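You operate a simulated robot arm through the tools that you are given. There is no shell and no other tool.

You run a simulated robot arm. Do the job below in one go: nothing can be reset, and whatever is moved stays where it is left.

Task
Line up the spines and close the row with the bookend.
Fine: push in the three books that stick out; all standing.

Only the result counts: the job must be done as asked and must still hold three seconds after the hand-in. Knocking over, shifting, dropping, spilling or breaking anything else fails it.

Robot
A 7-joint arm with a two-finger parallel gripper, fixed in place. Base frame: the origin is at the foot of the arm, x ahead of it, y to its left, z up. Lengths are in mm, angles in rad, forces in N, time in s.
With the tool pointing down near the work surface it reaches from about 100 to 780 mm from the base axis. Its first joint turns from -0.297 to 2.199 rad. Payload 1.57 kg.
The TCP is the grasp point between the finger pads, 30 mm short of the fingertips. In the tool frame z runs along the fingers and y along their closing line. The gripper opens to 80 mm. The fingers are 17 mm wide and 12 mm thick; the gripper's body (40 by 82 mm) begins 80 mm behind the TCP.
Orientation is that of the tool frame in the base frame, as a unit quaternion [w, x, y, z]. With the fingers straight down and closing along the base's y, the tool's x points along the base's -x, its y along +y and its z along -z.

Tools
- The arm moves only by the tool arm_command. Its arguments are lists of equal length, an entry for each row: "delta_pos": the shift along the tool's x, y, z in mm, a list of three; "rotation": the turn, a rotation vector about the tool's x, y, z in rad, a list of three. In form: {"delta_pos": [[dx, dy, dz], ...], "rotation": [[ax, ay, az], ...]}. A call has 1 to 20 rows; each row is the pose to reach, as a shift and turn from the pose commanded when the call began, along the tool's axes at that moment. "gripper" is the gripper command, from -1 (fully open) to 1 (shut), values between in proportion, set as the call begins (left out, the last holds). Each row takes 0.2 s and may step no farther than 50 mm and 0.15 rad from the row before; otherwise, or with a gripper value out of range, the whole call is refused. A pose out of reach is approached as far as the arm can. The call stops where the force on the tool passes 90 N (or 10 N more than at its start, if that is more) or the arm is blocked; 0.2 s more then pass. Each finger travels about 45 mm/s and halts on what it meets, pressing with about 36 N; the grip force reading is that of the motor and also rises with nothing between the fingers. The clock runs only during rows and for 0.2 s after the last one: add rows that repeat a pose to give the fingers time. The reply holds the time, the measured pose of the TCP, the force on the tool along the base axes, the opening and the grip force, in the units named above and with some noise, with the torque about the TCP (base axes, N m) and any sound that the robot's microphone picked up.
- Cameras (640 x 400 px; columns grow to the right, rows downward): "scene" is fixed at [221, -500.1, 1808.6]; the picture's right is [0.48, -0.88, 0.00], its down [-0.85, -0.46, -0.26] and it looks along [0.23, 0.12, -0.97] (base axes); focal length 214 px, centre (320, 200). "wrist" rides on the gripper at [72, -7, -122] in the tool frame; the picture's right is [0.09, 1.00, 0.00], its down [-0.84, 0.08, -0.54] and it looks along [-0.54, 0.05, 0.84] (tool axes); focal length 238 px, centre (320, 200). There is no depth. A picture from a camera that has moved, and an enlarged one, comes with that camera's place and axes in the base frame and with its lens.
- snapshot(camera): a new picture of that camera. It takes no simulated time.
- move_column(by): slides the trunk up (or, below 0, down) by that many mm; the arm rides with it, the base frame stays. It gives what a move gives, with no picture.
- enlarge(camera, box): a new picture of the part [left, top, right, bottom] of that camera's present view, enlarged. It takes no simulated time.
- hand_in(): hands the job in; it is judged then, once.

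Nothing tells you positions but the pictures and the camera data. Unless the task says otherwise, let go and move clear before handing in.

The tools are called after "Call:" as a command line: name --argument value ..., lists and objects as JSON in quotes. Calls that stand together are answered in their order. arm_command: Moves the arm, as the interface text tells. Its arguments: {"type":"object","properties":{"delta_pos":{"type":"array"},"rotation":{"type":"array"},"gripper":{"type":"number"}},"required":["delta_pos","rotation"]} The other tools are called the same way: move_column (by) slides the trunk up or down; snapshot (camera) takes a picture; enlarge (camera, box) takes an enlarged picture of a part of a camera's view; hand_in () hands the job in.

At the start:

```text
t: 0.0
position: [433.3, -22.0, 1338.8]
ee_rot: [0.0, 0.0, 1.0, 0.0]
ft_force: [-0.9, 0.4, 0.4]
moment: [-0.01, -0.02, -0.03]
width: 79.7
gripper_force: 0.1
trunk travel left (down, up): [-700.0, 90.0]
```

scene: 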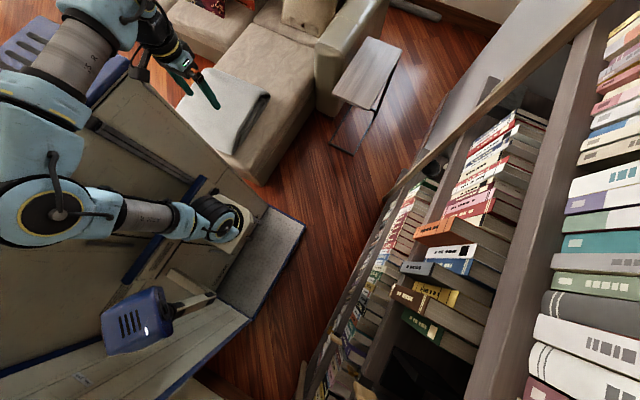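
wrist: 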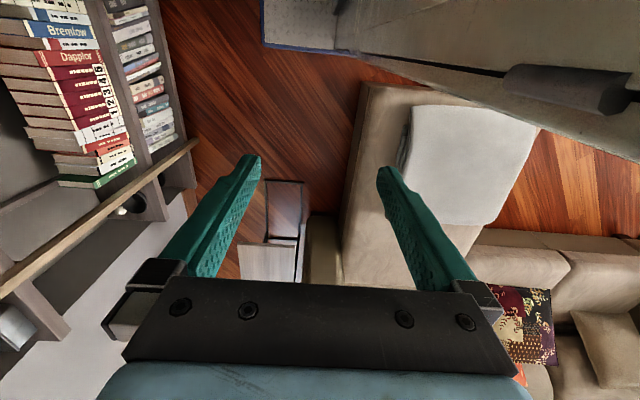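

The bookshelf is on the right of the scene picture, with a row where several books (orange, grey, brown, green) stick out past the others. I'll look closer before moving anything.

Call:
enlarge --camera "scene" --box '[360, 180, 520, 400]'

Call:
enlarge --camera "scene" --box '[400, 80, 640, 230]'

Call:
enlarge --camera "wrist" --box '[0, 0, 240, 220]'

```text
1.82 times, centred on (440, 290) of scene
camera zoom: at [221.0, -500.1, 1808.6], right [0.48, -0.88, 0.0], down [-0.85, -0.46, -0.26], along [0.23, 0.12, -0.97], focal length 390 px, centre (102, 36)
```

zoom: 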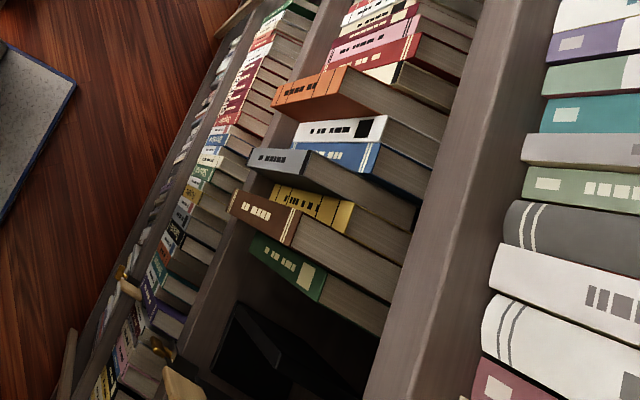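

```text
2.67 times, centred on (520, 155) of scene
camera zoom: at [221.0, -500.1, 1808.6], right [0.48, -0.88, 0.0], down [-0.85, -0.46, -0.26], along [0.23, 0.12, -0.97], focal length 572 px, centre (-213, 320)
```

zoom: 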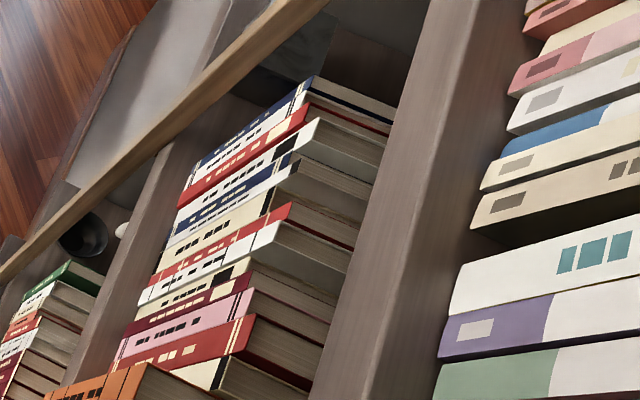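

```text
1.82 times, centred on (120, 110) of wrist
camera zoom: at [363.0, -28.5, 1459.8], right [-0.09, 1.0, 0.0], down [0.84, 0.08, 0.54], along [0.54, 0.05, -0.84], focal length 433 px, centre (684, 364)
```

zoom: 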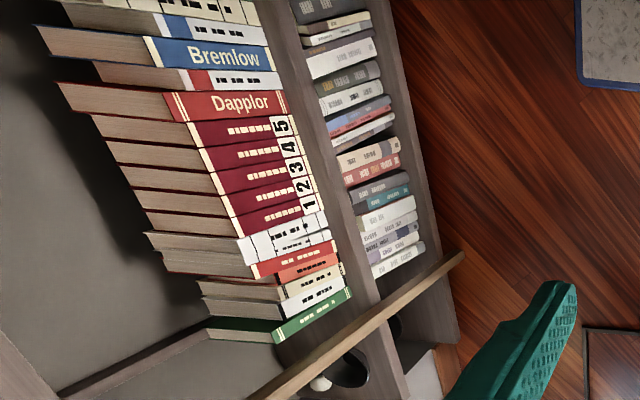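

The target row is on the middle shelf. It faces roughly +y and the spines look to be near y ≈ -800, with orange, grey and brown protruding and a black bookend past the green book. I'll tilt the tool toward the shelf in place so the wrist camera can see it.

Call:
arm_command --delta_pos '[[0, 0, 0], [0, 0, 0], [0, 0, 0], [0, 0, 0], [0, 0, 0], [0, 0, 0]]' --rotation '[[0.15, 0, 0], [0.3, 0, 0], [0.45, 0, 0], [0.6, 0, 0], [0.75, 0, 0], [0.9, 0, 0]]' --gripper 1

Call:
snapshot --camera "wrist"

Call:
snapshot --camera "scene"

```text
t: 0.9
position: [433.3, -35.4, 1344.8]
ee_rot: [0.0, 0.005, 0.969, -0.248]
ft_force: [-14.7, -61.5, 28.8]
moment: [9.15, 0.26, 5.31]
width: 0.0
gripper_force: 0.3
trunk travel left (down, up): [-700.0, 90.0]
stopped in row 4: the force on the tool passed its limit at 131 N (the readings are from after the stop); the commanded pose is now the measured one
```

```text
taken
camera wrist: at [363.1, 17.9, 1454.9], right [-0.08, 0.87, -0.48], down [0.84, 0.32, 0.44], along [0.54, -0.36, -0.76], focal length 238 px, centre (320, 200)
```

wrist: 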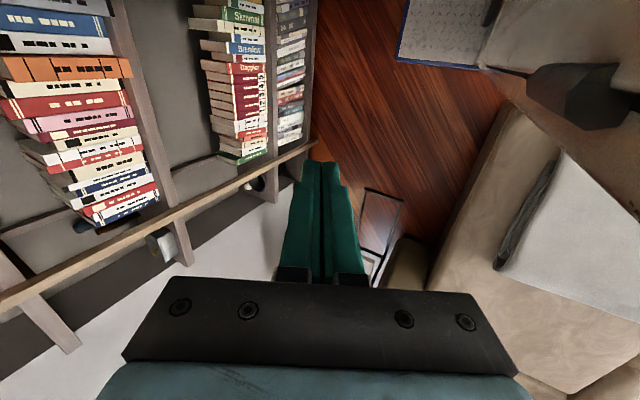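

```text
taken
```

scene: 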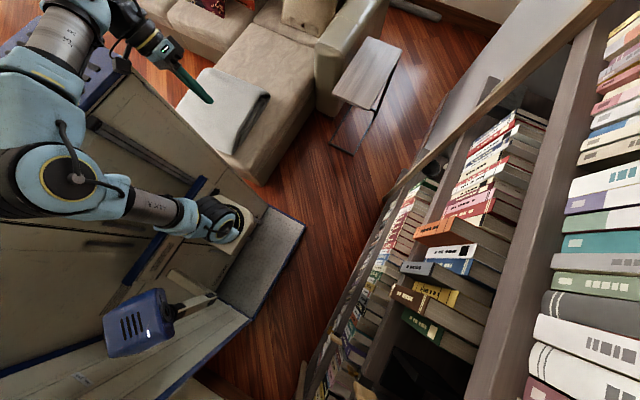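

The turn stopped on a contact at the gripper body's +y side after about 0.5 rad. I'll look at the arm up close before going on.

Call:
enlarge --camera "scene" --box '[0, 0, 260, 250]'

Call:
enlarge --camera "wrist" --box '[0, 0, 320, 240]'

```text
1.60 times, centred on (130, 125) of scene
camera zoom: at [221.0, -500.1, 1808.6], right [0.48, -0.88, 0.0], down [-0.85, -0.46, -0.26], along [0.23, 0.12, -0.97], focal length 343 px, centre (624, 320)
```

zoom: 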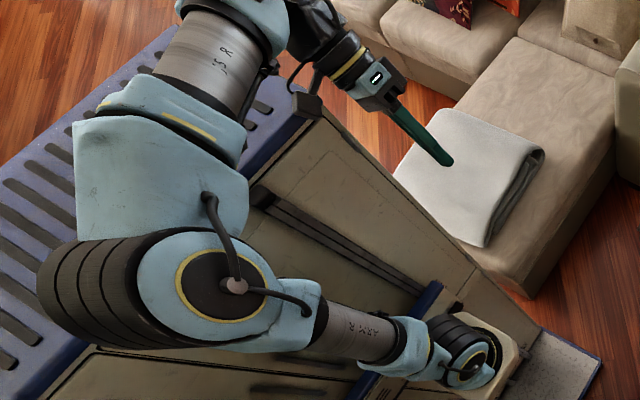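

```text
1.67 times, centred on (160, 120) of wrist
camera zoom: at [363.1, 17.9, 1454.9], right [-0.08, 0.87, -0.48], down [0.84, 0.32, 0.44], along [0.54, -0.36, -0.76], focal length 397 px, centre (587, 333)
```

zoom: 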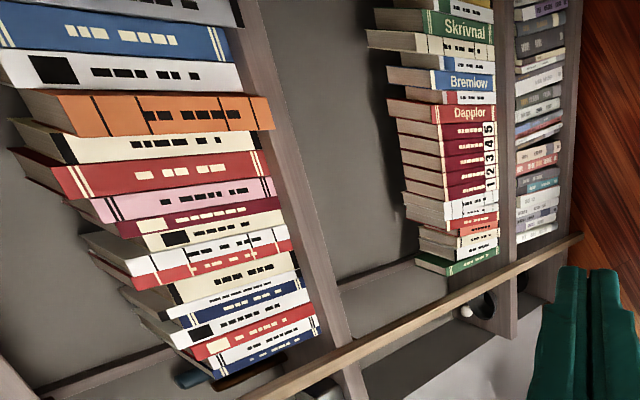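

The orange spine triangulates to about x 472, y -754, z 1070–1265, so I need to work around y ≈ -750. I'll back off the contact by moving toward the shelf (-y) and then check the readings.

Call:
arm_command --delta_pos '[[0, -17.4, 9.6], [0, -52.2, 28.8], [0, -87, 48], [0, -122, 67], [0, -157, 86], [0, -174, 96]]' --rotation '[[0, 0, 0], [0, 0, 0], [0, 0, 0], [0, 0, 0], [0, 0, 0], [0, 0, 0]]'

Call:
snapshot --camera "scene"

Call:
snapshot --camera "wrist"

```text
t: 2.3
position: [433.7, -226.7, 1342.3]
ee_rot: [-0.001, 0.003, 0.969, -0.248]
ft_force: [-0.7, -0.5, -0.1]
moment: [-0.02, 0.01, 0.03]
width: 0.0
gripper_force: 21.0
trunk travel left (down, up): [-700.0, 90.0]
```

```text
taken
```

scene: 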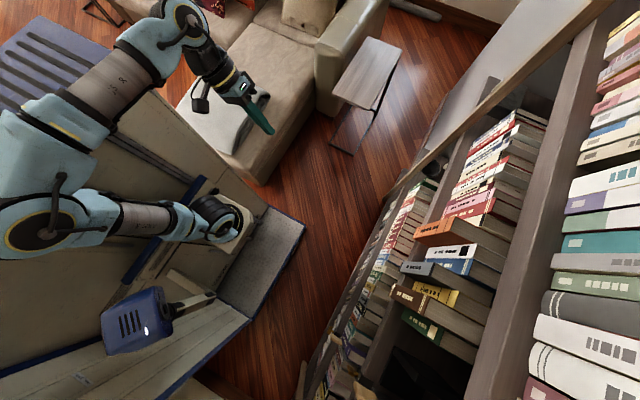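

```text
taken
camera wrist: at [363.8, -173.3, 1451.7], right [-0.09, 0.87, -0.48], down [0.84, 0.32, 0.44], along [0.54, -0.36, -0.76], focal length 238 px, centre (320, 200)
```

wrist: 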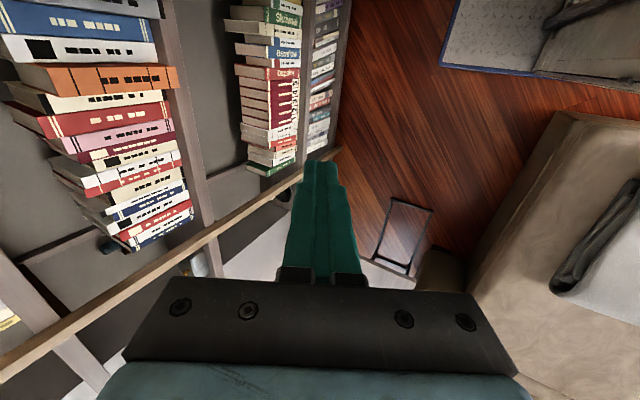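

Free of contact now. Next I'll bring the tool level so it points at the shelf (-y), moving slightly nearer, to get a good look at the row.

Call:
arm_command --delta_pos '[[0, -16, 9], [0, -32, 18], [0, -48, 27], [0, -64, 36], [0, -80, 45], [0, -96, 54], [0, -112, 63], [0, -130, 72]]' --rotation '[[0.134, 0, 0], [0.268, 0, 0], [0.4, 0, 0], [0.535, 0, 0], [0.67, 0, 0], [0.8, 0, 0], [0.935, 0, 0], [1.07, 0, 0]]'

Call:
snapshot --camera "scene"

Call:
snapshot --camera "wrist"

```text
t: 4.1
position: [431.5, -374.5, 1342.8]
ee_rot: [0.002, -0.001, -0.707, 0.707]
ft_force: [0.1, 1.2, 0.3]
moment: [0.0, 0.01, 0.04]
width: 0.1
gripper_force: 21.4
trunk travel left (down, up): [-700.0, 90.0]
```

```text
taken
```

scene: 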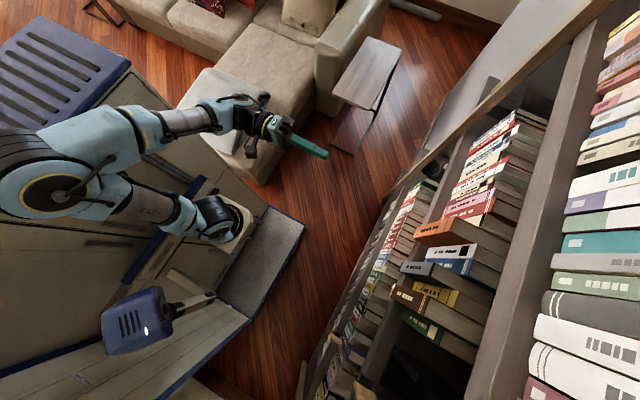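

```text
taken
camera wrist: at [362.7, -252.8, 1347.9], right [-0.09, 0.0, -1.0], down [0.84, 0.54, -0.08], along [0.54, -0.84, -0.05], focal length 238 px, centre (320, 200)
```

wrist: 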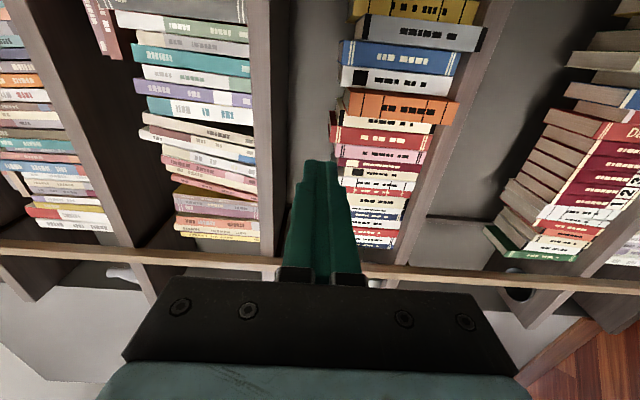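

The tool is level and pointing at the shelf. I'll roll it -90° about its axis so the camera sits above, and shift toward the protruding books.

Call:
arm_command --delta_pos '[[7, 0, 0], [14, 0, 0], [21, 0, 0], [28, 0, 0], [35, 0, 0], [42, 0, 0], [49, 0, 0], [56, 0, 0], [63, 0, 0], [70, 0, 0], [80, 0, 0]]' --rotation '[[0, 0, -0.143], [0, 0, -0.286], [0, 0, -0.429], [0, 0, -0.571], [0, 0, -0.714], [0, 0, -0.857], [0, 0, -1.0], [0, 0, -1.143], [0, 0, -1.286], [0, 0, -1.428], [0, 0, -1.571]]'

Call:
snapshot --camera "scene"

Call:
snapshot --camera "wrist"

```text
t: 6.5
position: [374.3, -373.0, 1326.7]
ee_rot: [0.502, 0.498, -0.502, 0.498]
ft_force: [0.2, 0.3, 0.5]
moment: [0.0, -0.02, -0.03]
width: 0.0
gripper_force: 20.7
out of reach, approached as far as the arm can: row 8, 9, 10, 11
trunk travel left (down, up): [-700.0, 90.0]
```

```text
taken
```

scene: 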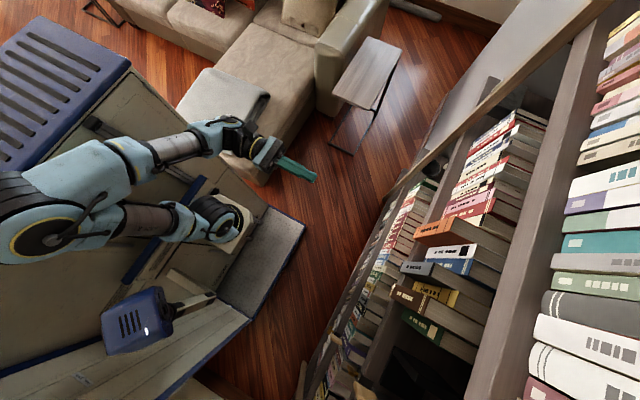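

```text
taken
camera wrist: at [383.9, -251.5, 1397.3], right [-1.0, 0.01, 0.09], down [-0.08, 0.54, -0.84], along [-0.06, -0.84, -0.54], focal length 238 px, centre (320, 200)
```

wrist: 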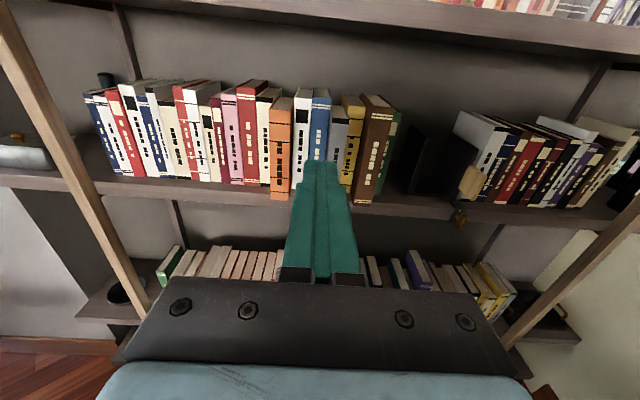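

Now the row is in view. It runs from the white/blue books on the left to brown and green on the right, with the black bookend right of green and another leaning group beyond. The arm was at its reach limit for some rows, so I'll look closely before choosing the next pose.

Call:
enlarge --camera "wrist" --box '[240, 70, 480, 220]'

Call:
enlarge --camera "wrist" --box '[380, 80, 640, 240]'

Call:
enlarge --camera "wrist" --box '[70, 60, 330, 220]'

```text
2.67 times, centred on (360, 145) of wrist
camera zoom: at [383.9, -251.5, 1397.3], right [-1.0, 0.01, 0.09], down [-0.08, 0.54, -0.84], along [-0.06, -0.84, -0.54], focal length 636 px, centre (213, 347)
```

zoom: 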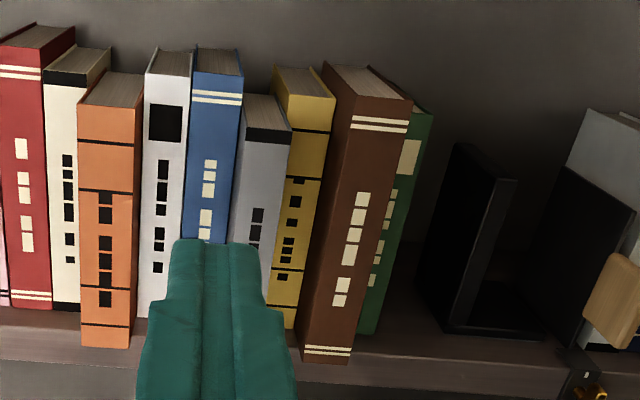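

```text
2.46 times, centred on (510, 160) of wrist
camera zoom: at [383.9, -251.5, 1397.3], right [-1.0, 0.01, 0.09], down [-0.08, 0.54, -0.84], along [-0.06, -0.84, -0.54], focal length 587 px, centre (-148, 298)
```

zoom: 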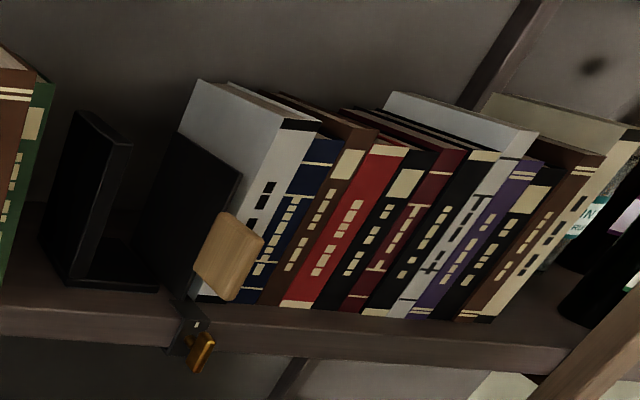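

```text
2.46 times, centred on (200, 140) of wrist
camera zoom: at [383.9, -251.5, 1397.3], right [-1.0, 0.01, 0.09], down [-0.08, 0.54, -0.84], along [-0.06, -0.84, -0.54], focal length 587 px, centre (615, 348)
```

zoom: 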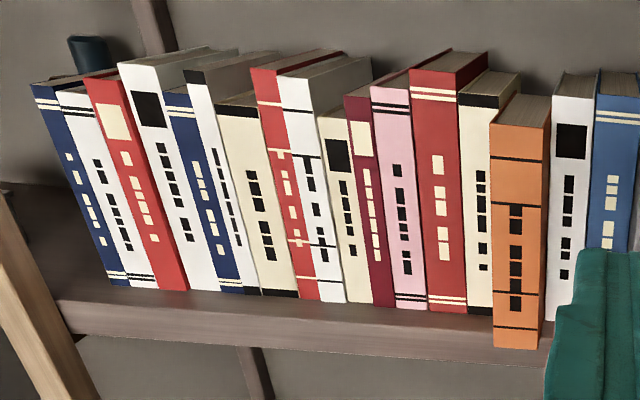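

Rough positions so far: the flush spines are at y ≈ -821. The orange spans x 428–471, grey about 307–345 and brown about 215–263, all with spines near y ≈ -755. The shelf top is at z ≈ 1066 and the bookend is at x below about 200. I'll go lower and closer to test the reach.

Call:
arm_command --delta_pos '[[-35, 0, 22], [-70, 0, 44], [-105, 0, 66], [-140, 0, 88], [-175, 0, 110]]' --rotation '[[0, 0, 0], [0, 0, 0], [0, 0, 0], [0, 0, 0], [0, 0, 0]]'

Call:
snapshot --camera "scene"

Call:
snapshot --camera "wrist"

```text
t: 7.7
position: [410.5, -505.8, 1154.8]
ee_rot: [-0.501, -0.498, 0.502, -0.499]
ft_force: [-1.9, 0.0, 1.3]
moment: [0.0, -0.01, 0.1]
width: 0.2
gripper_force: 21.4
out of reach, approached as far as the arm can: row 1, 2, 3, 4, 5
trunk travel left (down, up): [-700.0, 90.0]
```

```text
taken
```

scene: 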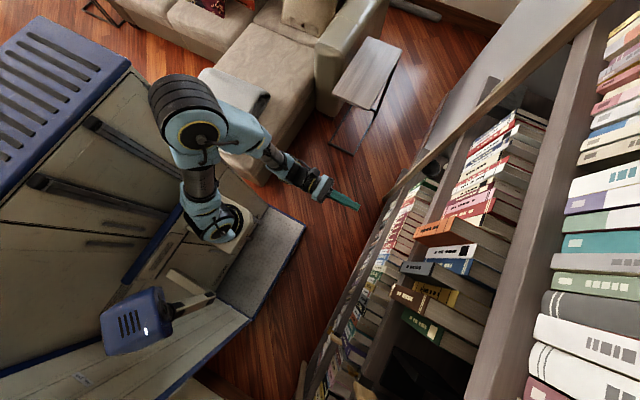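

```text
taken
camera wrist: at [419.3, -384.1, 1226.4], right [-1.0, 0.01, 0.09], down [-0.07, 0.54, -0.84], along [-0.06, -0.84, -0.54], focal length 238 px, centre (320, 200)
```

wrist: 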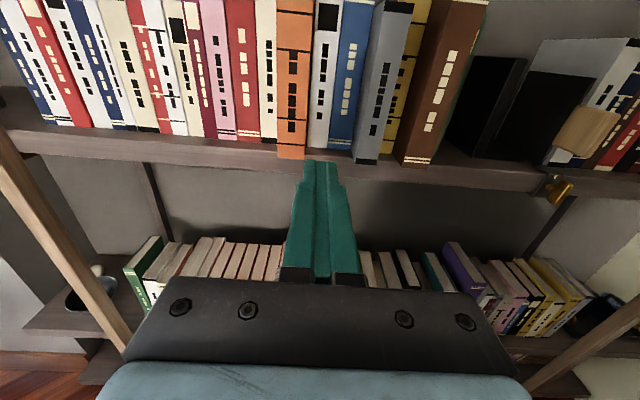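

I'm near the books now, but x drifted to 410 where I asked for 374, so something limits the sideways motion. I'll look at the arm's posture.

Call:
enlarge --camera "scene" --box '[140, 60, 400, 260]'

Call:
enlarge --camera "wrist" --box '[260, 0, 520, 180]'

```text
2.00 times, centred on (270, 160) of scene
camera zoom: at [221.0, -500.1, 1808.6], right [0.48, -0.88, 0.0], down [-0.85, -0.46, -0.26], along [0.23, 0.12, -0.97], focal length 429 px, centre (420, 280)
```

zoom: 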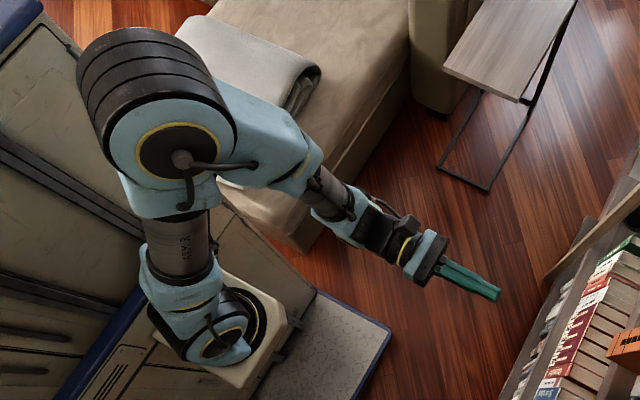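

```text
2.22 times, centred on (390, 90) of wrist
camera zoom: at [419.3, -384.1, 1226.4], right [-1.0, 0.01, 0.09], down [-0.07, 0.54, -0.84], along [-0.06, -0.84, -0.54], focal length 530 px, centre (164, 444)
```

zoom: 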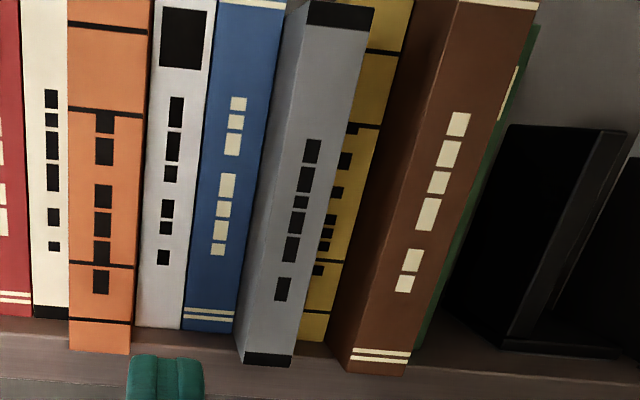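

Triangulated positions now agree across two views:
- **Flush spines:** y ≈ -824.
- **Protruding spines:** y ≈ -760, with orange at x 428–472, grey 304–344 and brown 213–258.
- **Green book:** ends at x ≈ 177.
- **Bookend plate:** x ≈ 70–105, about 170 mm tall, front edge y ≈ -835.

I'll test the reach with a modest move.

Call:
arm_command --delta_pos '[[0, 0, 30], [0, 0, 60], [0, 30, 60], [0, 60, 60]]' --rotation '[[0, 0, 0], [0, 0, 0], [0, 0, 0], [0, 0, 0]]'

Call:
snapshot --camera "scene"

```text
t: 8.7
position: [356.7, -571.6, 1156.5]
ee_rot: [0.502, 0.498, -0.501, 0.499]
ft_force: [0.1, -0.8, -0.5]
moment: [-0.02, 0.01, -0.01]
width: 0.0
gripper_force: 20.5
out of reach, approached as far as the arm can: row 4
trunk travel left (down, up): [-700.0, 90.0]
```

```text
taken
```

scene: 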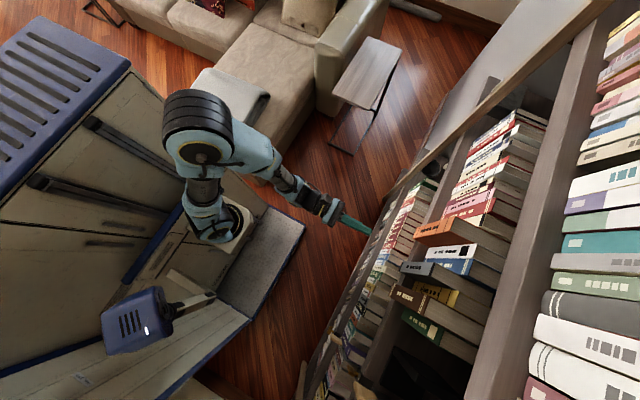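

The limit looks like an inner fold limit, which eases the farther out I go, so the shelf itself should be reachable. I'll go in front of the orange book and stop about 40 mm short of its spine.

Call:
arm_command --delta_pos '[[0, -20, 30], [-4, -45, 60], [-10, -70, 90], [-16, -93, 118]]' --rotation '[[0, 0, 0], [0, 0, 0], [0, 0, 0], [0, 0, 0]]'

Call:
snapshot --camera "scene"

Call:
snapshot --camera "wrist"

```text
t: 9.7
position: [450.5, -690.9, 1141.1]
ee_rot: [0.5, 0.499, -0.5, 0.5]
ft_force: [-1.2, 0.0, 0.2]
moment: [0.04, 0.01, 0.03]
width: 0.0
gripper_force: 20.8
trunk travel left (down, up): [-700.0, 90.0]
```

```text
taken
```

scene: 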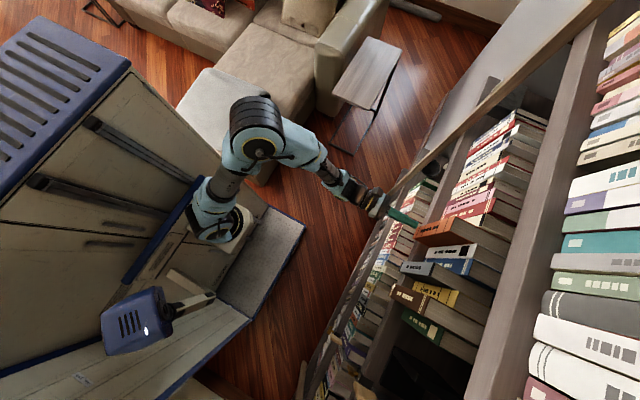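

```text
taken
camera wrist: at [459.1, -568.8, 1212.3], right [-1.0, 0.01, 0.09], down [-0.07, 0.54, -0.84], along [-0.05, -0.84, -0.54], focal length 238 px, centre (320, 200)
```

wrist: 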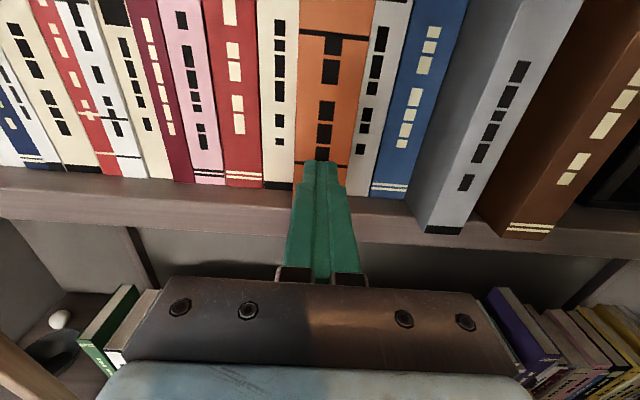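

The fingertips are centred on the orange spine (x ≈ 450). I'll push gently in 5 mm steps to about 20 mm short of flush and then check.

Call:
arm_command --delta_pos '[[0, 0, 15], [0, 0, 28], [0, 0, 34], [0, 0, 38], [0, 0, 42], [0, 0, 46], [0, 0, 50], [0, 0, 55], [0, 0, 60], [0, 0, 65], [0, 0, 70], [0, 0, 75], [0, 0, 80]]' --rotation '[[0, 0, 0], [0, 0, 0], [0, 0, 0], [0, 0, 0], [0, 0, 0], [0, 0, 0], [0, 0, 0], [0, 0, 0], [0, 0, 0], [0, 0, 0], [0, 0, 0], [0, 0, 0], [0, 0, 0]]'

Call:
snapshot --camera "scene"

Call:
snapshot --camera "wrist"

```text
t: 12.5
position: [449.6, -771.2, 1140.1]
ee_rot: [0.501, 0.499, -0.501, 0.499]
ft_force: [-0.8, 4.3, 2.6]
moment: [-0.01, -0.01, 0.01]
width: 0.0
gripper_force: 21.7
trunk travel left (down, up): [-700.0, 90.0]
```

```text
taken
```

scene: 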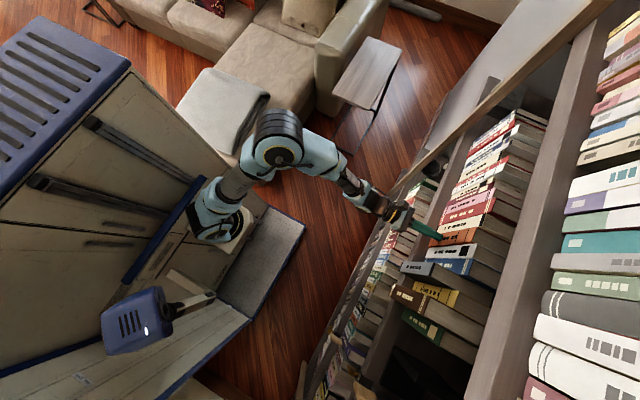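

```text
taken
camera wrist: at [458.6, -648.3, 1212.2], right [-1.0, 0.01, 0.09], down [-0.07, 0.54, -0.84], along [-0.06, -0.84, -0.54], focal length 238 px, centre (320, 200)
```

wrist: 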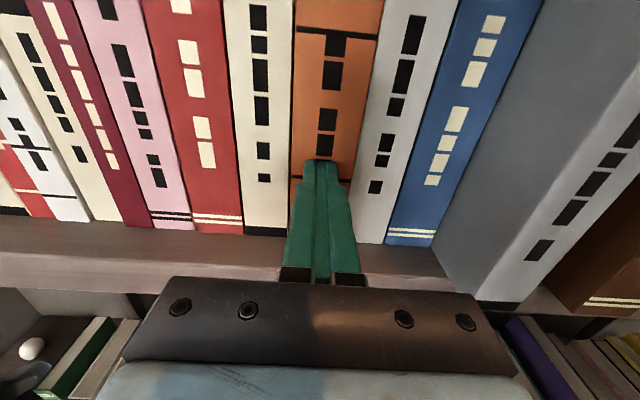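

The orange book is sliding in smoothly with about 4 N, and the tip is now at y ≈ -801. I'll look closely at how far it still stands out.

Call:
enlarge --camera "wrist" --box '[200, 0, 460, 260]'

Call:
enlarge --camera "scene" --box '[400, 180, 520, 300]'

```text
1.54 times, centred on (330, 130) of wrist
camera zoom: at [458.6, -648.3, 1212.2], right [-1.0, 0.01, 0.09], down [-0.07, 0.54, -0.84], along [-0.06, -0.84, -0.54], focal length 367 px, centre (305, 308)
```

zoom: 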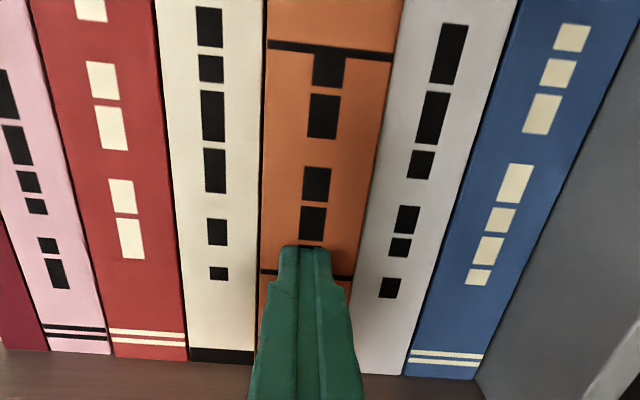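

```text
3.33 times, centred on (460, 240) of scene
camera zoom: at [221.0, -500.1, 1808.6], right [0.48, -0.88, 0.0], down [-0.85, -0.46, -0.26], along [0.23, 0.12, -0.97], focal length 715 px, centre (-147, 67)
```

zoom: 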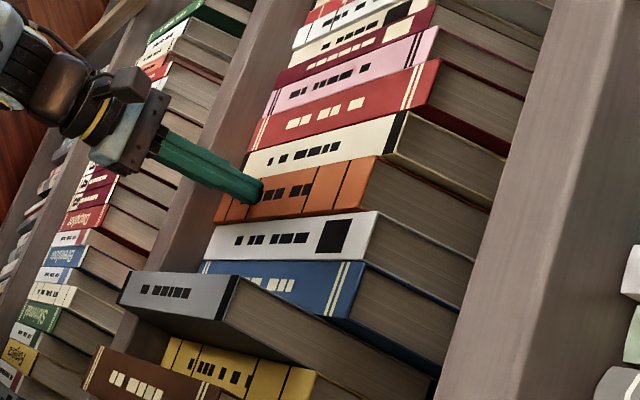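

I need a sharper check of how far the orange still stands out, so I'll zoom on its foot and top edges in the scene view.

Call:
enlarge --camera "scene" --box '[435, 200, 485, 250]'

Call:
enlarge --camera "scene" --box '[400, 240, 470, 310]'

```text
8.00 times, centred on (460, 225) of scene
camera zoom: at [221.0, -500.1, 1808.6], right [0.48, -0.88, 0.0], down [-0.85, -0.46, -0.26], along [0.23, 0.12, -0.97], focal length 1716 px, centre (-800, 0)
```

zoom: 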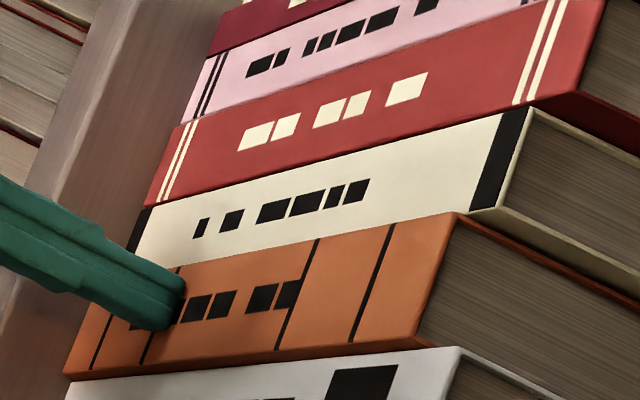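

```text
5.71 times, centred on (435, 275) of scene
camera zoom: at [221.0, -500.1, 1808.6], right [0.48, -0.88, 0.0], down [-0.85, -0.46, -0.26], along [0.23, 0.12, -0.97], focal length 1226 px, centre (-337, -229)
```

zoom: 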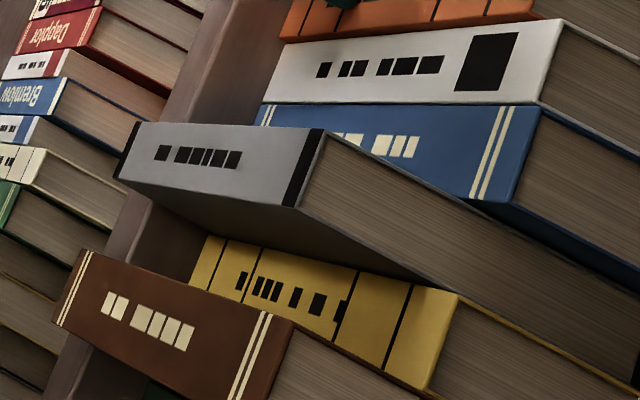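

Measured against its neighbours' foot line, the orange is only about 2–4 mm proud now, so the flush plane is nearer y ≈ -804 than I first thought. I'll push 2 mm more, back off and inspect without the fingers in the way.

Call:
arm_command --delta_pos '[[0, 0, 1], [0, 0, 2], [0, 0, 2]]' --rotation '[[0, 0, 0], [0, 0, 0], [0, 0, 0]]'

Call:
arm_command --delta_pos '[[0, 0, -5], [0, 0, -25], [0, 0, -60], [0, 0, -100]]' --rotation '[[0, 0, 0], [0, 0, 0], [0, 0, 0], [0, 0, 0]]'

Call:
snapshot --camera "wrist"

Call:
enlarge --camera "scene" --box '[420, 190, 480, 270]'

```text
t: 13.3
position: [449.8, -771.6, 1141.5]
ee_rot: [0.501, 0.499, -0.501, 0.499]
ft_force: [0.4, 4.7, -1.2]
moment: [0.02, 0.05, 0.01]
width: 0.0
gripper_force: 20.9
trunk travel left (down, up): [-700.0, 90.0]
```

```text
t: 14.3
position: [450.5, -672.3, 1140.2]
ee_rot: [0.502, 0.498, -0.502, 0.498]
ft_force: [0.3, -0.6, -0.4]
moment: [-0.01, 0.02, -0.06]
width: 0.1
gripper_force: 20.9
trunk travel left (down, up): [-700.0, 90.0]
```

```text
taken
camera wrist: at [459.7, -549.6, 1212.0], right [-1.0, 0.01, 0.09], down [-0.07, 0.54, -0.84], along [-0.06, -0.84, -0.54], focal length 238 px, centre (320, 200)
```

wrist: 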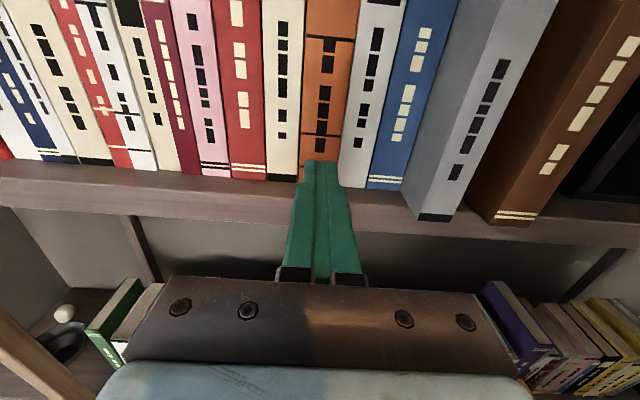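

```text
5.00 times, centred on (450, 230) of scene
camera zoom: at [221.0, -500.1, 1808.6], right [0.48, -0.88, 0.0], down [-0.85, -0.46, -0.26], along [0.23, 0.12, -0.97], focal length 1072 px, centre (-330, 50)
```

zoom: 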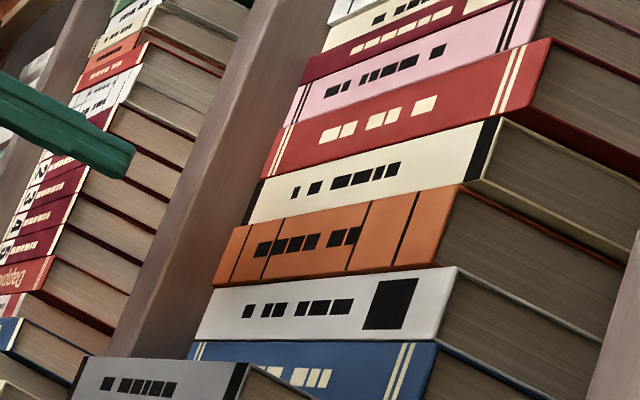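

The orange still looks a few millimetres proud in the scene view. I'll zoom further into its foot to measure it.

Call:
enlarge --camera "scene" --box '[420, 215, 450, 260]'

Call:
enlarge --camera "wrist" --box '[220, 60, 440, 220]'

```text
8.89 times, centred on (435, 238) of scene
camera zoom: at [221.0, -500.1, 1808.6], right [0.48, -0.88, 0.0], down [-0.85, -0.46, -0.26], along [0.23, 0.12, -0.97], focal length 1906 px, centre (-702, -133)
```

zoom: 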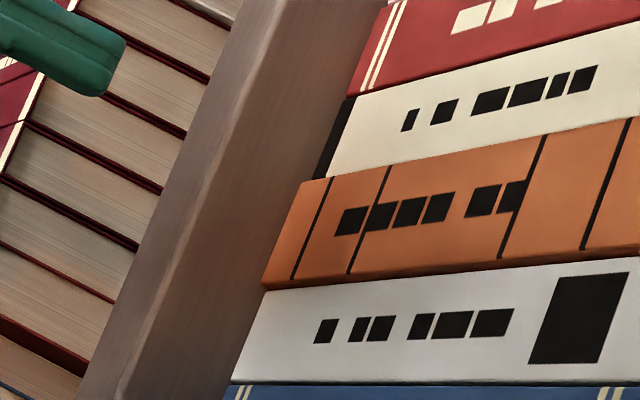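

```text
2.50 times, centred on (330, 140) of wrist
camera zoom: at [459.7, -549.6, 1212.0], right [-1.0, 0.01, 0.09], down [-0.07, 0.54, -0.84], along [-0.06, -0.84, -0.54], focal length 596 px, centre (295, 350)
```

zoom: 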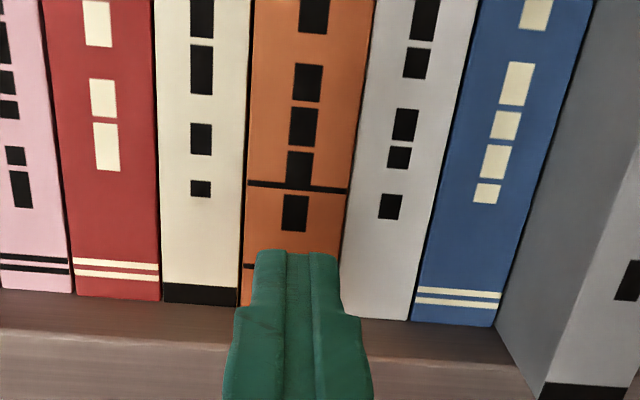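

About 2.7 mm still to go on the orange, with a slight yaw. I'll give one more gentle nudge of that amount and back off.

Call:
arm_command --delta_pos '[[0, -3, 40], [0, -3, 80], [0, -3, 94], [0, -3, 98], [0, -3, 100], [0, -3, 101], [0, -3, 102], [0, -3, 103], [0, -3, 103]]' --rotation '[[0, 0, 0], [0, 0, 0], [0, 0, 0], [0, 0, 0], [0, 0, 0], [0, 0, 0], [0, 0, 0], [0, 0, 0], [0, 0, 0]]'

Call:
arm_command --delta_pos '[[0, 0, -5], [0, 0, -25], [0, 0, -60], [0, 0, -103]]' --rotation '[[0, 0, 0], [0, 0, 0], [0, 0, 0], [0, 0, 0]]'

Call:
enlarge --camera "scene" --box '[420, 215, 450, 260]'

Call:
enlarge --camera "scene" --box '[400, 100, 520, 250]'

```text
t: 16.3
position: [452.8, -774.9, 1139.7]
ee_rot: [-0.502, -0.498, 0.502, -0.498]
ft_force: [0.5, 3.9, 0.0]
moment: [-0.01, -0.05, 0.01]
width: 0.0
gripper_force: 21.6
trunk travel left (down, up): [-700.0, 90.0]
```

```text
t: 17.3
position: [451.7, -673.1, 1140.9]
ee_rot: [0.503, 0.497, -0.503, 0.496]
ft_force: [-0.5, -0.8, 0.1]
moment: [-0.01, 0.0, 0.02]
width: 0.0
gripper_force: 21.4
trunk travel left (down, up): [-700.0, 90.0]
```

```text
8.89 times, centred on (435, 238) of scene
camera zoom: at [221.0, -500.1, 1808.6], right [0.48, -0.88, 0.0], down [-0.85, -0.46, -0.26], along [0.23, 0.12, -0.97], focal length 1906 px, centre (-702, -133)
```

zoom: 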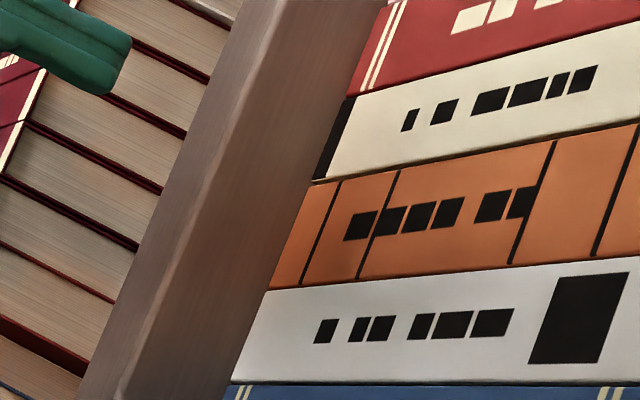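

```text
2.67 times, centred on (460, 175) of scene
camera zoom: at [221.0, -500.1, 1808.6], right [0.48, -0.88, 0.0], down [-0.85, -0.46, -0.26], along [0.23, 0.12, -0.97], focal length 572 px, centre (-53, 267)
```

zoom: 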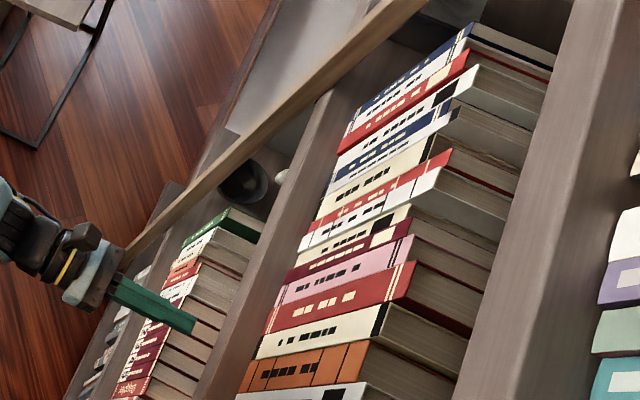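

The orange is now flush with its neighbours within about 1 mm, so the flush plane is at tip y ≈ -804.6. Next is the grey book, centred near x ≈ 328; I'll slide sideways at the same standoff.

Call:
arm_command --delta_pos '[[0, 40, 0], [0, 80, 0], [0, 123, 0], [0, 123, 0]]' --rotation '[[0, 0, 0], [0, 0, 0], [0, 0, 0], [0, 0, 0]]'

Call:
snapshot --camera "wrist"

Call:
snapshot --camera "scene"

```text
t: 18.3
position: [327.9, -671.8, 1141.3]
ee_rot: [0.501, 0.498, -0.501, 0.499]
ft_force: [0.2, 0.4, 0.2]
moment: [0.02, 0.02, -0.03]
width: 0.1
gripper_force: 21.1
trunk travel left (down, up): [-700.0, 90.0]
```

```text
taken
camera wrist: at [338.2, -550.3, 1212.2], right [-1.0, 0.01, 0.09], down [-0.07, 0.54, -0.84], along [-0.05, -0.84, -0.54], focal length 238 px, centre (320, 200)
```

wrist: 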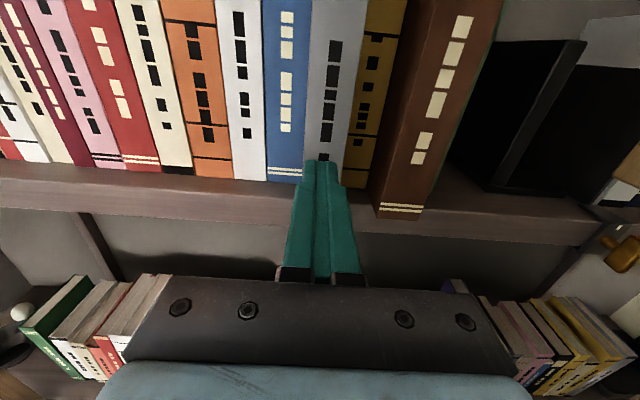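

```text
taken
```

scene: 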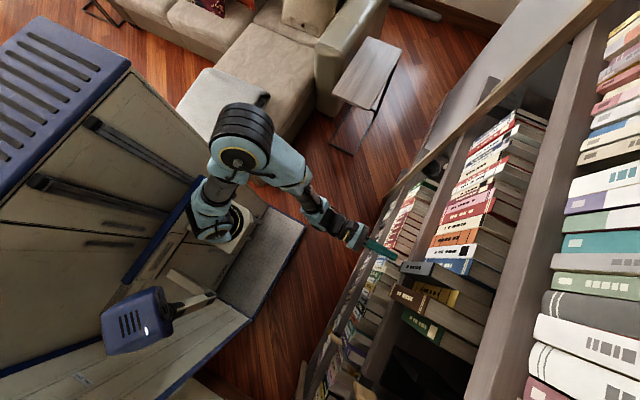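

Call:
enlarge --camera "wrist" --box '[240, 60, 460, 220]'

```text
2.50 times, centred on (350, 140) of wrist
camera zoom: at [338.2, -550.3, 1212.2], right [-1.0, 0.01, 0.09], down [-0.07, 0.54, -0.84], along [-0.05, -0.84, -0.54], focal length 596 px, centre (245, 350)
```

zoom: 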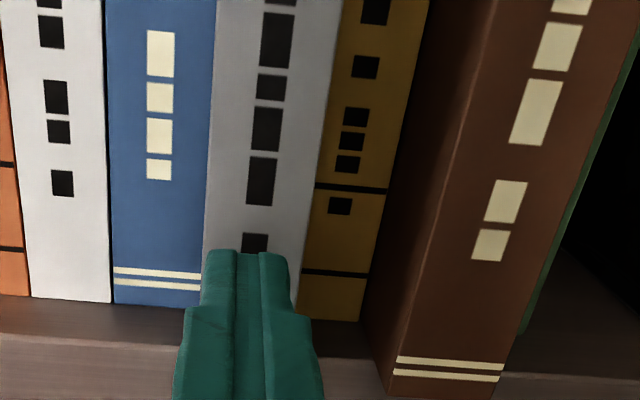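

The grey spine is centred at x ≈ 323.5, so I'll shift 4 mm and push it to just short of flush, then back off to measure.

Call:
arm_command --delta_pos '[[0, 4.4, 10], [0, 4.4, 22], [0, 4.4, 30], [0, 4.4, 35], [0, 4.4, 40], [0, 4.4, 45], [0, 4.4, 50], [0, 4.4, 55], [0, 4.4, 60], [0, 4.4, 65], [0, 4.4, 70], [0, 4.4, 75], [0, 4.4, 80], [0, 4.4, 85], [0, 4.4, 90], [0, 4.4, 94], [0, 4.4, 97], [0, 4.4, 99], [0, 4.4, 101], [0, 4.4, 101]]' --rotation '[[0, 0, 0], [0, 0, 0], [0, 0, 0], [0, 0, 0], [0, 0, 0], [0, 0, 0], [0, 0, 0], [0, 0, 0], [0, 0, 0], [0, 0, 0], [0, 0, 0], [0, 0, 0], [0, 0, 0], [0, 0, 0], [0, 0, 0], [0, 0, 0], [0, 0, 0], [0, 0, 0], [0, 0, 0], [0, 0, 0]]'

Call:
snapshot --camera "wrist"

Call:
enlarge --camera "scene" --box '[395, 215, 475, 315]'

```text
t: 22.5
position: [324.8, -772.9, 1141.1]
ee_rot: [-0.501, -0.499, 0.502, -0.498]
ft_force: [0.3, 3.3, 0.4]
moment: [-0.03, -0.03, 0.0]
width: 0.0
gripper_force: 21.3
trunk travel left (down, up): [-700.0, 90.0]
```

```text
taken
camera wrist: at [334.1, -650.8, 1211.6], right [-1.0, 0.01, 0.09], down [-0.07, 0.54, -0.84], along [-0.05, -0.84, -0.54], focal length 238 px, centre (320, 200)
```

wrist: 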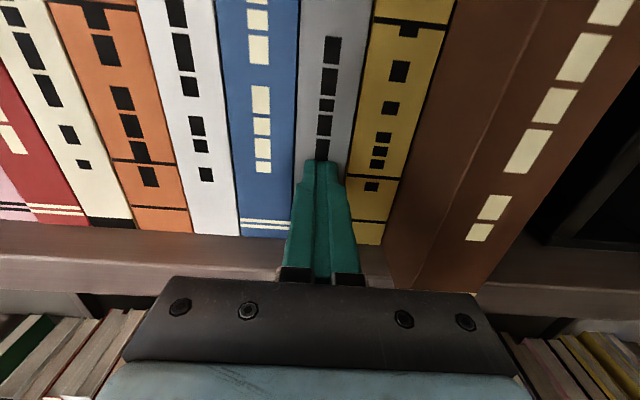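

```text
4.00 times, centred on (435, 265) of scene
camera zoom: at [221.0, -500.1, 1808.6], right [0.48, -0.88, 0.0], down [-0.85, -0.46, -0.26], along [0.23, 0.12, -0.97], focal length 858 px, centre (-140, -60)
```

zoom: 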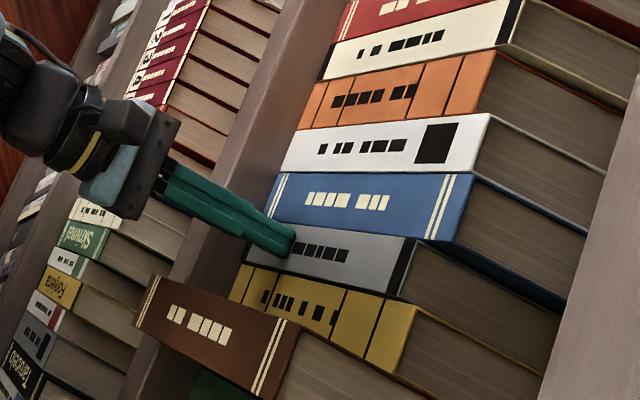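

Grey slid in cleanly. I'll back off and measure its foot against its neighbours.

Call:
arm_command --delta_pos '[[0, 0, -5], [0, 0, -25], [0, 0, -60], [0, 0, -100]]' --rotation '[[0, 0, 0], [0, 0, 0], [0, 0, 0], [0, 0, 0]]'

Call:
enlarge --camera "scene" --box '[405, 240, 445, 295]'

Call:
enlarge --camera "wrist" --box '[220, 60, 440, 220]'

```text
t: 23.5
position: [325.4, -672.2, 1140.4]
ee_rot: [-0.502, -0.498, 0.502, -0.498]
ft_force: [-0.3, 0.1, -0.1]
moment: [0.01, 0.0, 0.05]
width: 0.0
gripper_force: 21.1
trunk travel left (down, up): [-700.0, 90.0]
```

```text
7.27 times, centred on (425, 268) of scene
camera zoom: at [221.0, -500.1, 1808.6], right [0.48, -0.88, 0.0], down [-0.85, -0.46, -0.26], along [0.23, 0.12, -0.97], focal length 1560 px, centre (-444, -291)
```

zoom: 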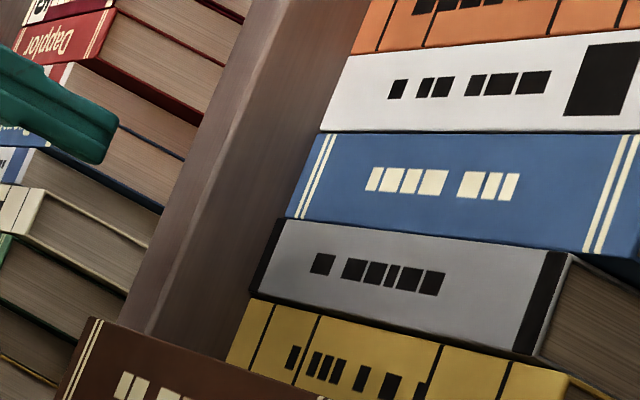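

```text
2.50 times, centred on (330, 140) of wrist
camera zoom: at [334.0, -550.4, 1211.4], right [-1.0, 0.01, 0.09], down [-0.07, 0.54, -0.84], along [-0.06, -0.84, -0.54], focal length 596 px, centre (295, 350)
```

zoom: 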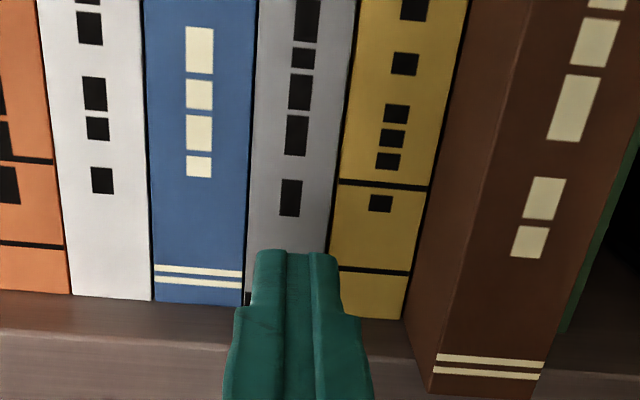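

Grey is about 1.5 mm proud, so I'll give it a final nudge to match the orange depth and back off.

Call:
arm_command --delta_pos '[[0, 0, 40], [0, 0, 80], [0, 0, 94], [0, 0, 98], [0, 0, 100], [0, 0, 101], [0, 0, 101.6], [0, 0, 101.6]]' --rotation '[[0, 0, 0], [0, 0, 0], [0, 0, 0], [0, 0, 0], [0, 0, 0], [0, 0, 0], [0, 0, 0], [0, 0, 0]]'

Call:
arm_command --delta_pos '[[0, 0, -5], [0, 0, -25], [0, 0, -60], [0, 0, -101.6]]' --rotation '[[0, 0, 0], [0, 0, 0], [0, 0, 0], [0, 0, 0]]'

Call:
enlarge --camera "scene" --box '[405, 240, 445, 295]'

```text
t: 25.3
position: [324.1, -774.6, 1141.7]
ee_rot: [0.502, 0.498, -0.501, 0.499]
ft_force: [-0.3, 2.7, 0.1]
moment: [0.05, 0.01, 0.03]
width: 0.1
gripper_force: 21.4
trunk travel left (down, up): [-700.0, 90.0]
```

```text
t: 26.3
position: [325.5, -673.1, 1140.3]
ee_rot: [-0.501, -0.499, 0.501, -0.499]
ft_force: [0.1, -0.1, 0.0]
moment: [0.01, 0.01, 0.02]
width: 0.0
gripper_force: 21.7
trunk travel left (down, up): [-700.0, 90.0]
```

```text
7.27 times, centred on (425, 268) of scene
camera zoom: at [221.0, -500.1, 1808.6], right [0.48, -0.88, 0.0], down [-0.85, -0.46, -0.26], along [0.23, 0.12, -0.97], focal length 1560 px, centre (-444, -291)
```

zoom: 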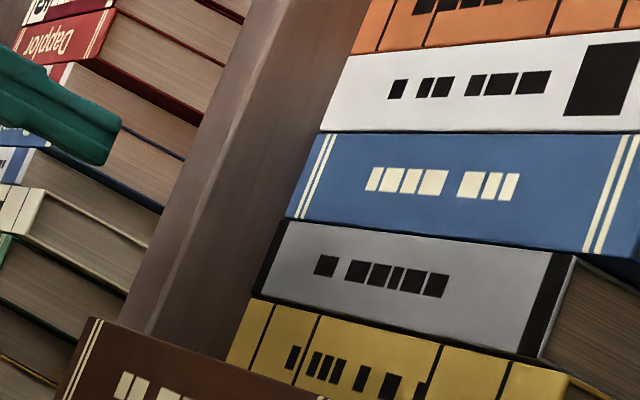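

Grey is flush now. Next is the brown book, centred near x ≈ 242.

Call:
arm_command --delta_pos '[[0, 30, 0], [0, 60, 0], [0, 83, 0], [0, 83, 0]]' --rotation '[[0, 0, 0], [0, 0, 0], [0, 0, 0], [0, 0, 0]]'

Call:
snapshot --camera "wrist"

Call:
enlarge --camera "wrist" --box '[240, 60, 460, 220]'

```text
t: 27.3
position: [250.1, -672.5, 1127.1]
ee_rot: [0.496, 0.506, -0.506, 0.491]
ft_force: [-0.3, -0.5, 0.2]
moment: [0.03, 0.01, 0.0]
width: 0.2
gripper_force: 21.2
out of reach, approached as far as the arm can: row 3
trunk travel left (down, up): [-700.0, 90.0]
```

```text
taken
camera wrist: at [259.3, -552.0, 1201.6], right [-1.0, 0.0, 0.1], down [-0.08, 0.56, -0.82], along [-0.06, -0.83, -0.56], focal length 238 px, centre (320, 200)
```

wrist: 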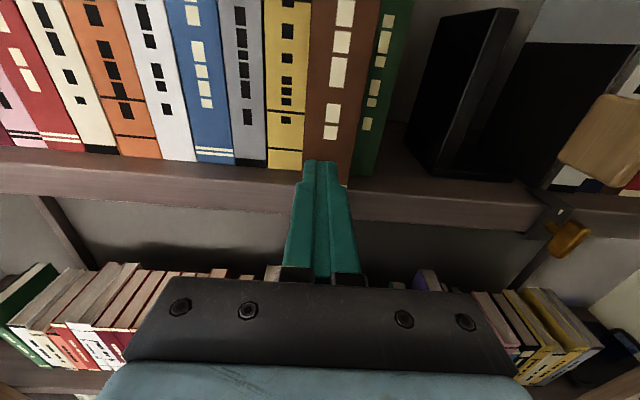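

```text
2.50 times, centred on (350, 140) of wrist
camera zoom: at [259.3, -552.0, 1201.6], right [-1.0, 0.0, 0.1], down [-0.08, 0.56, -0.82], along [-0.06, -0.83, -0.56], focal length 596 px, centre (245, 350)
```

zoom: 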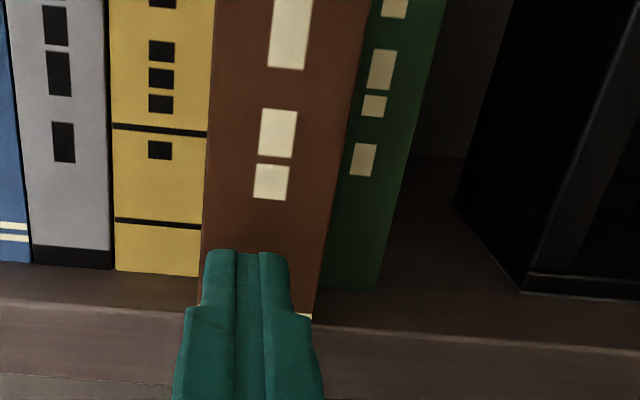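

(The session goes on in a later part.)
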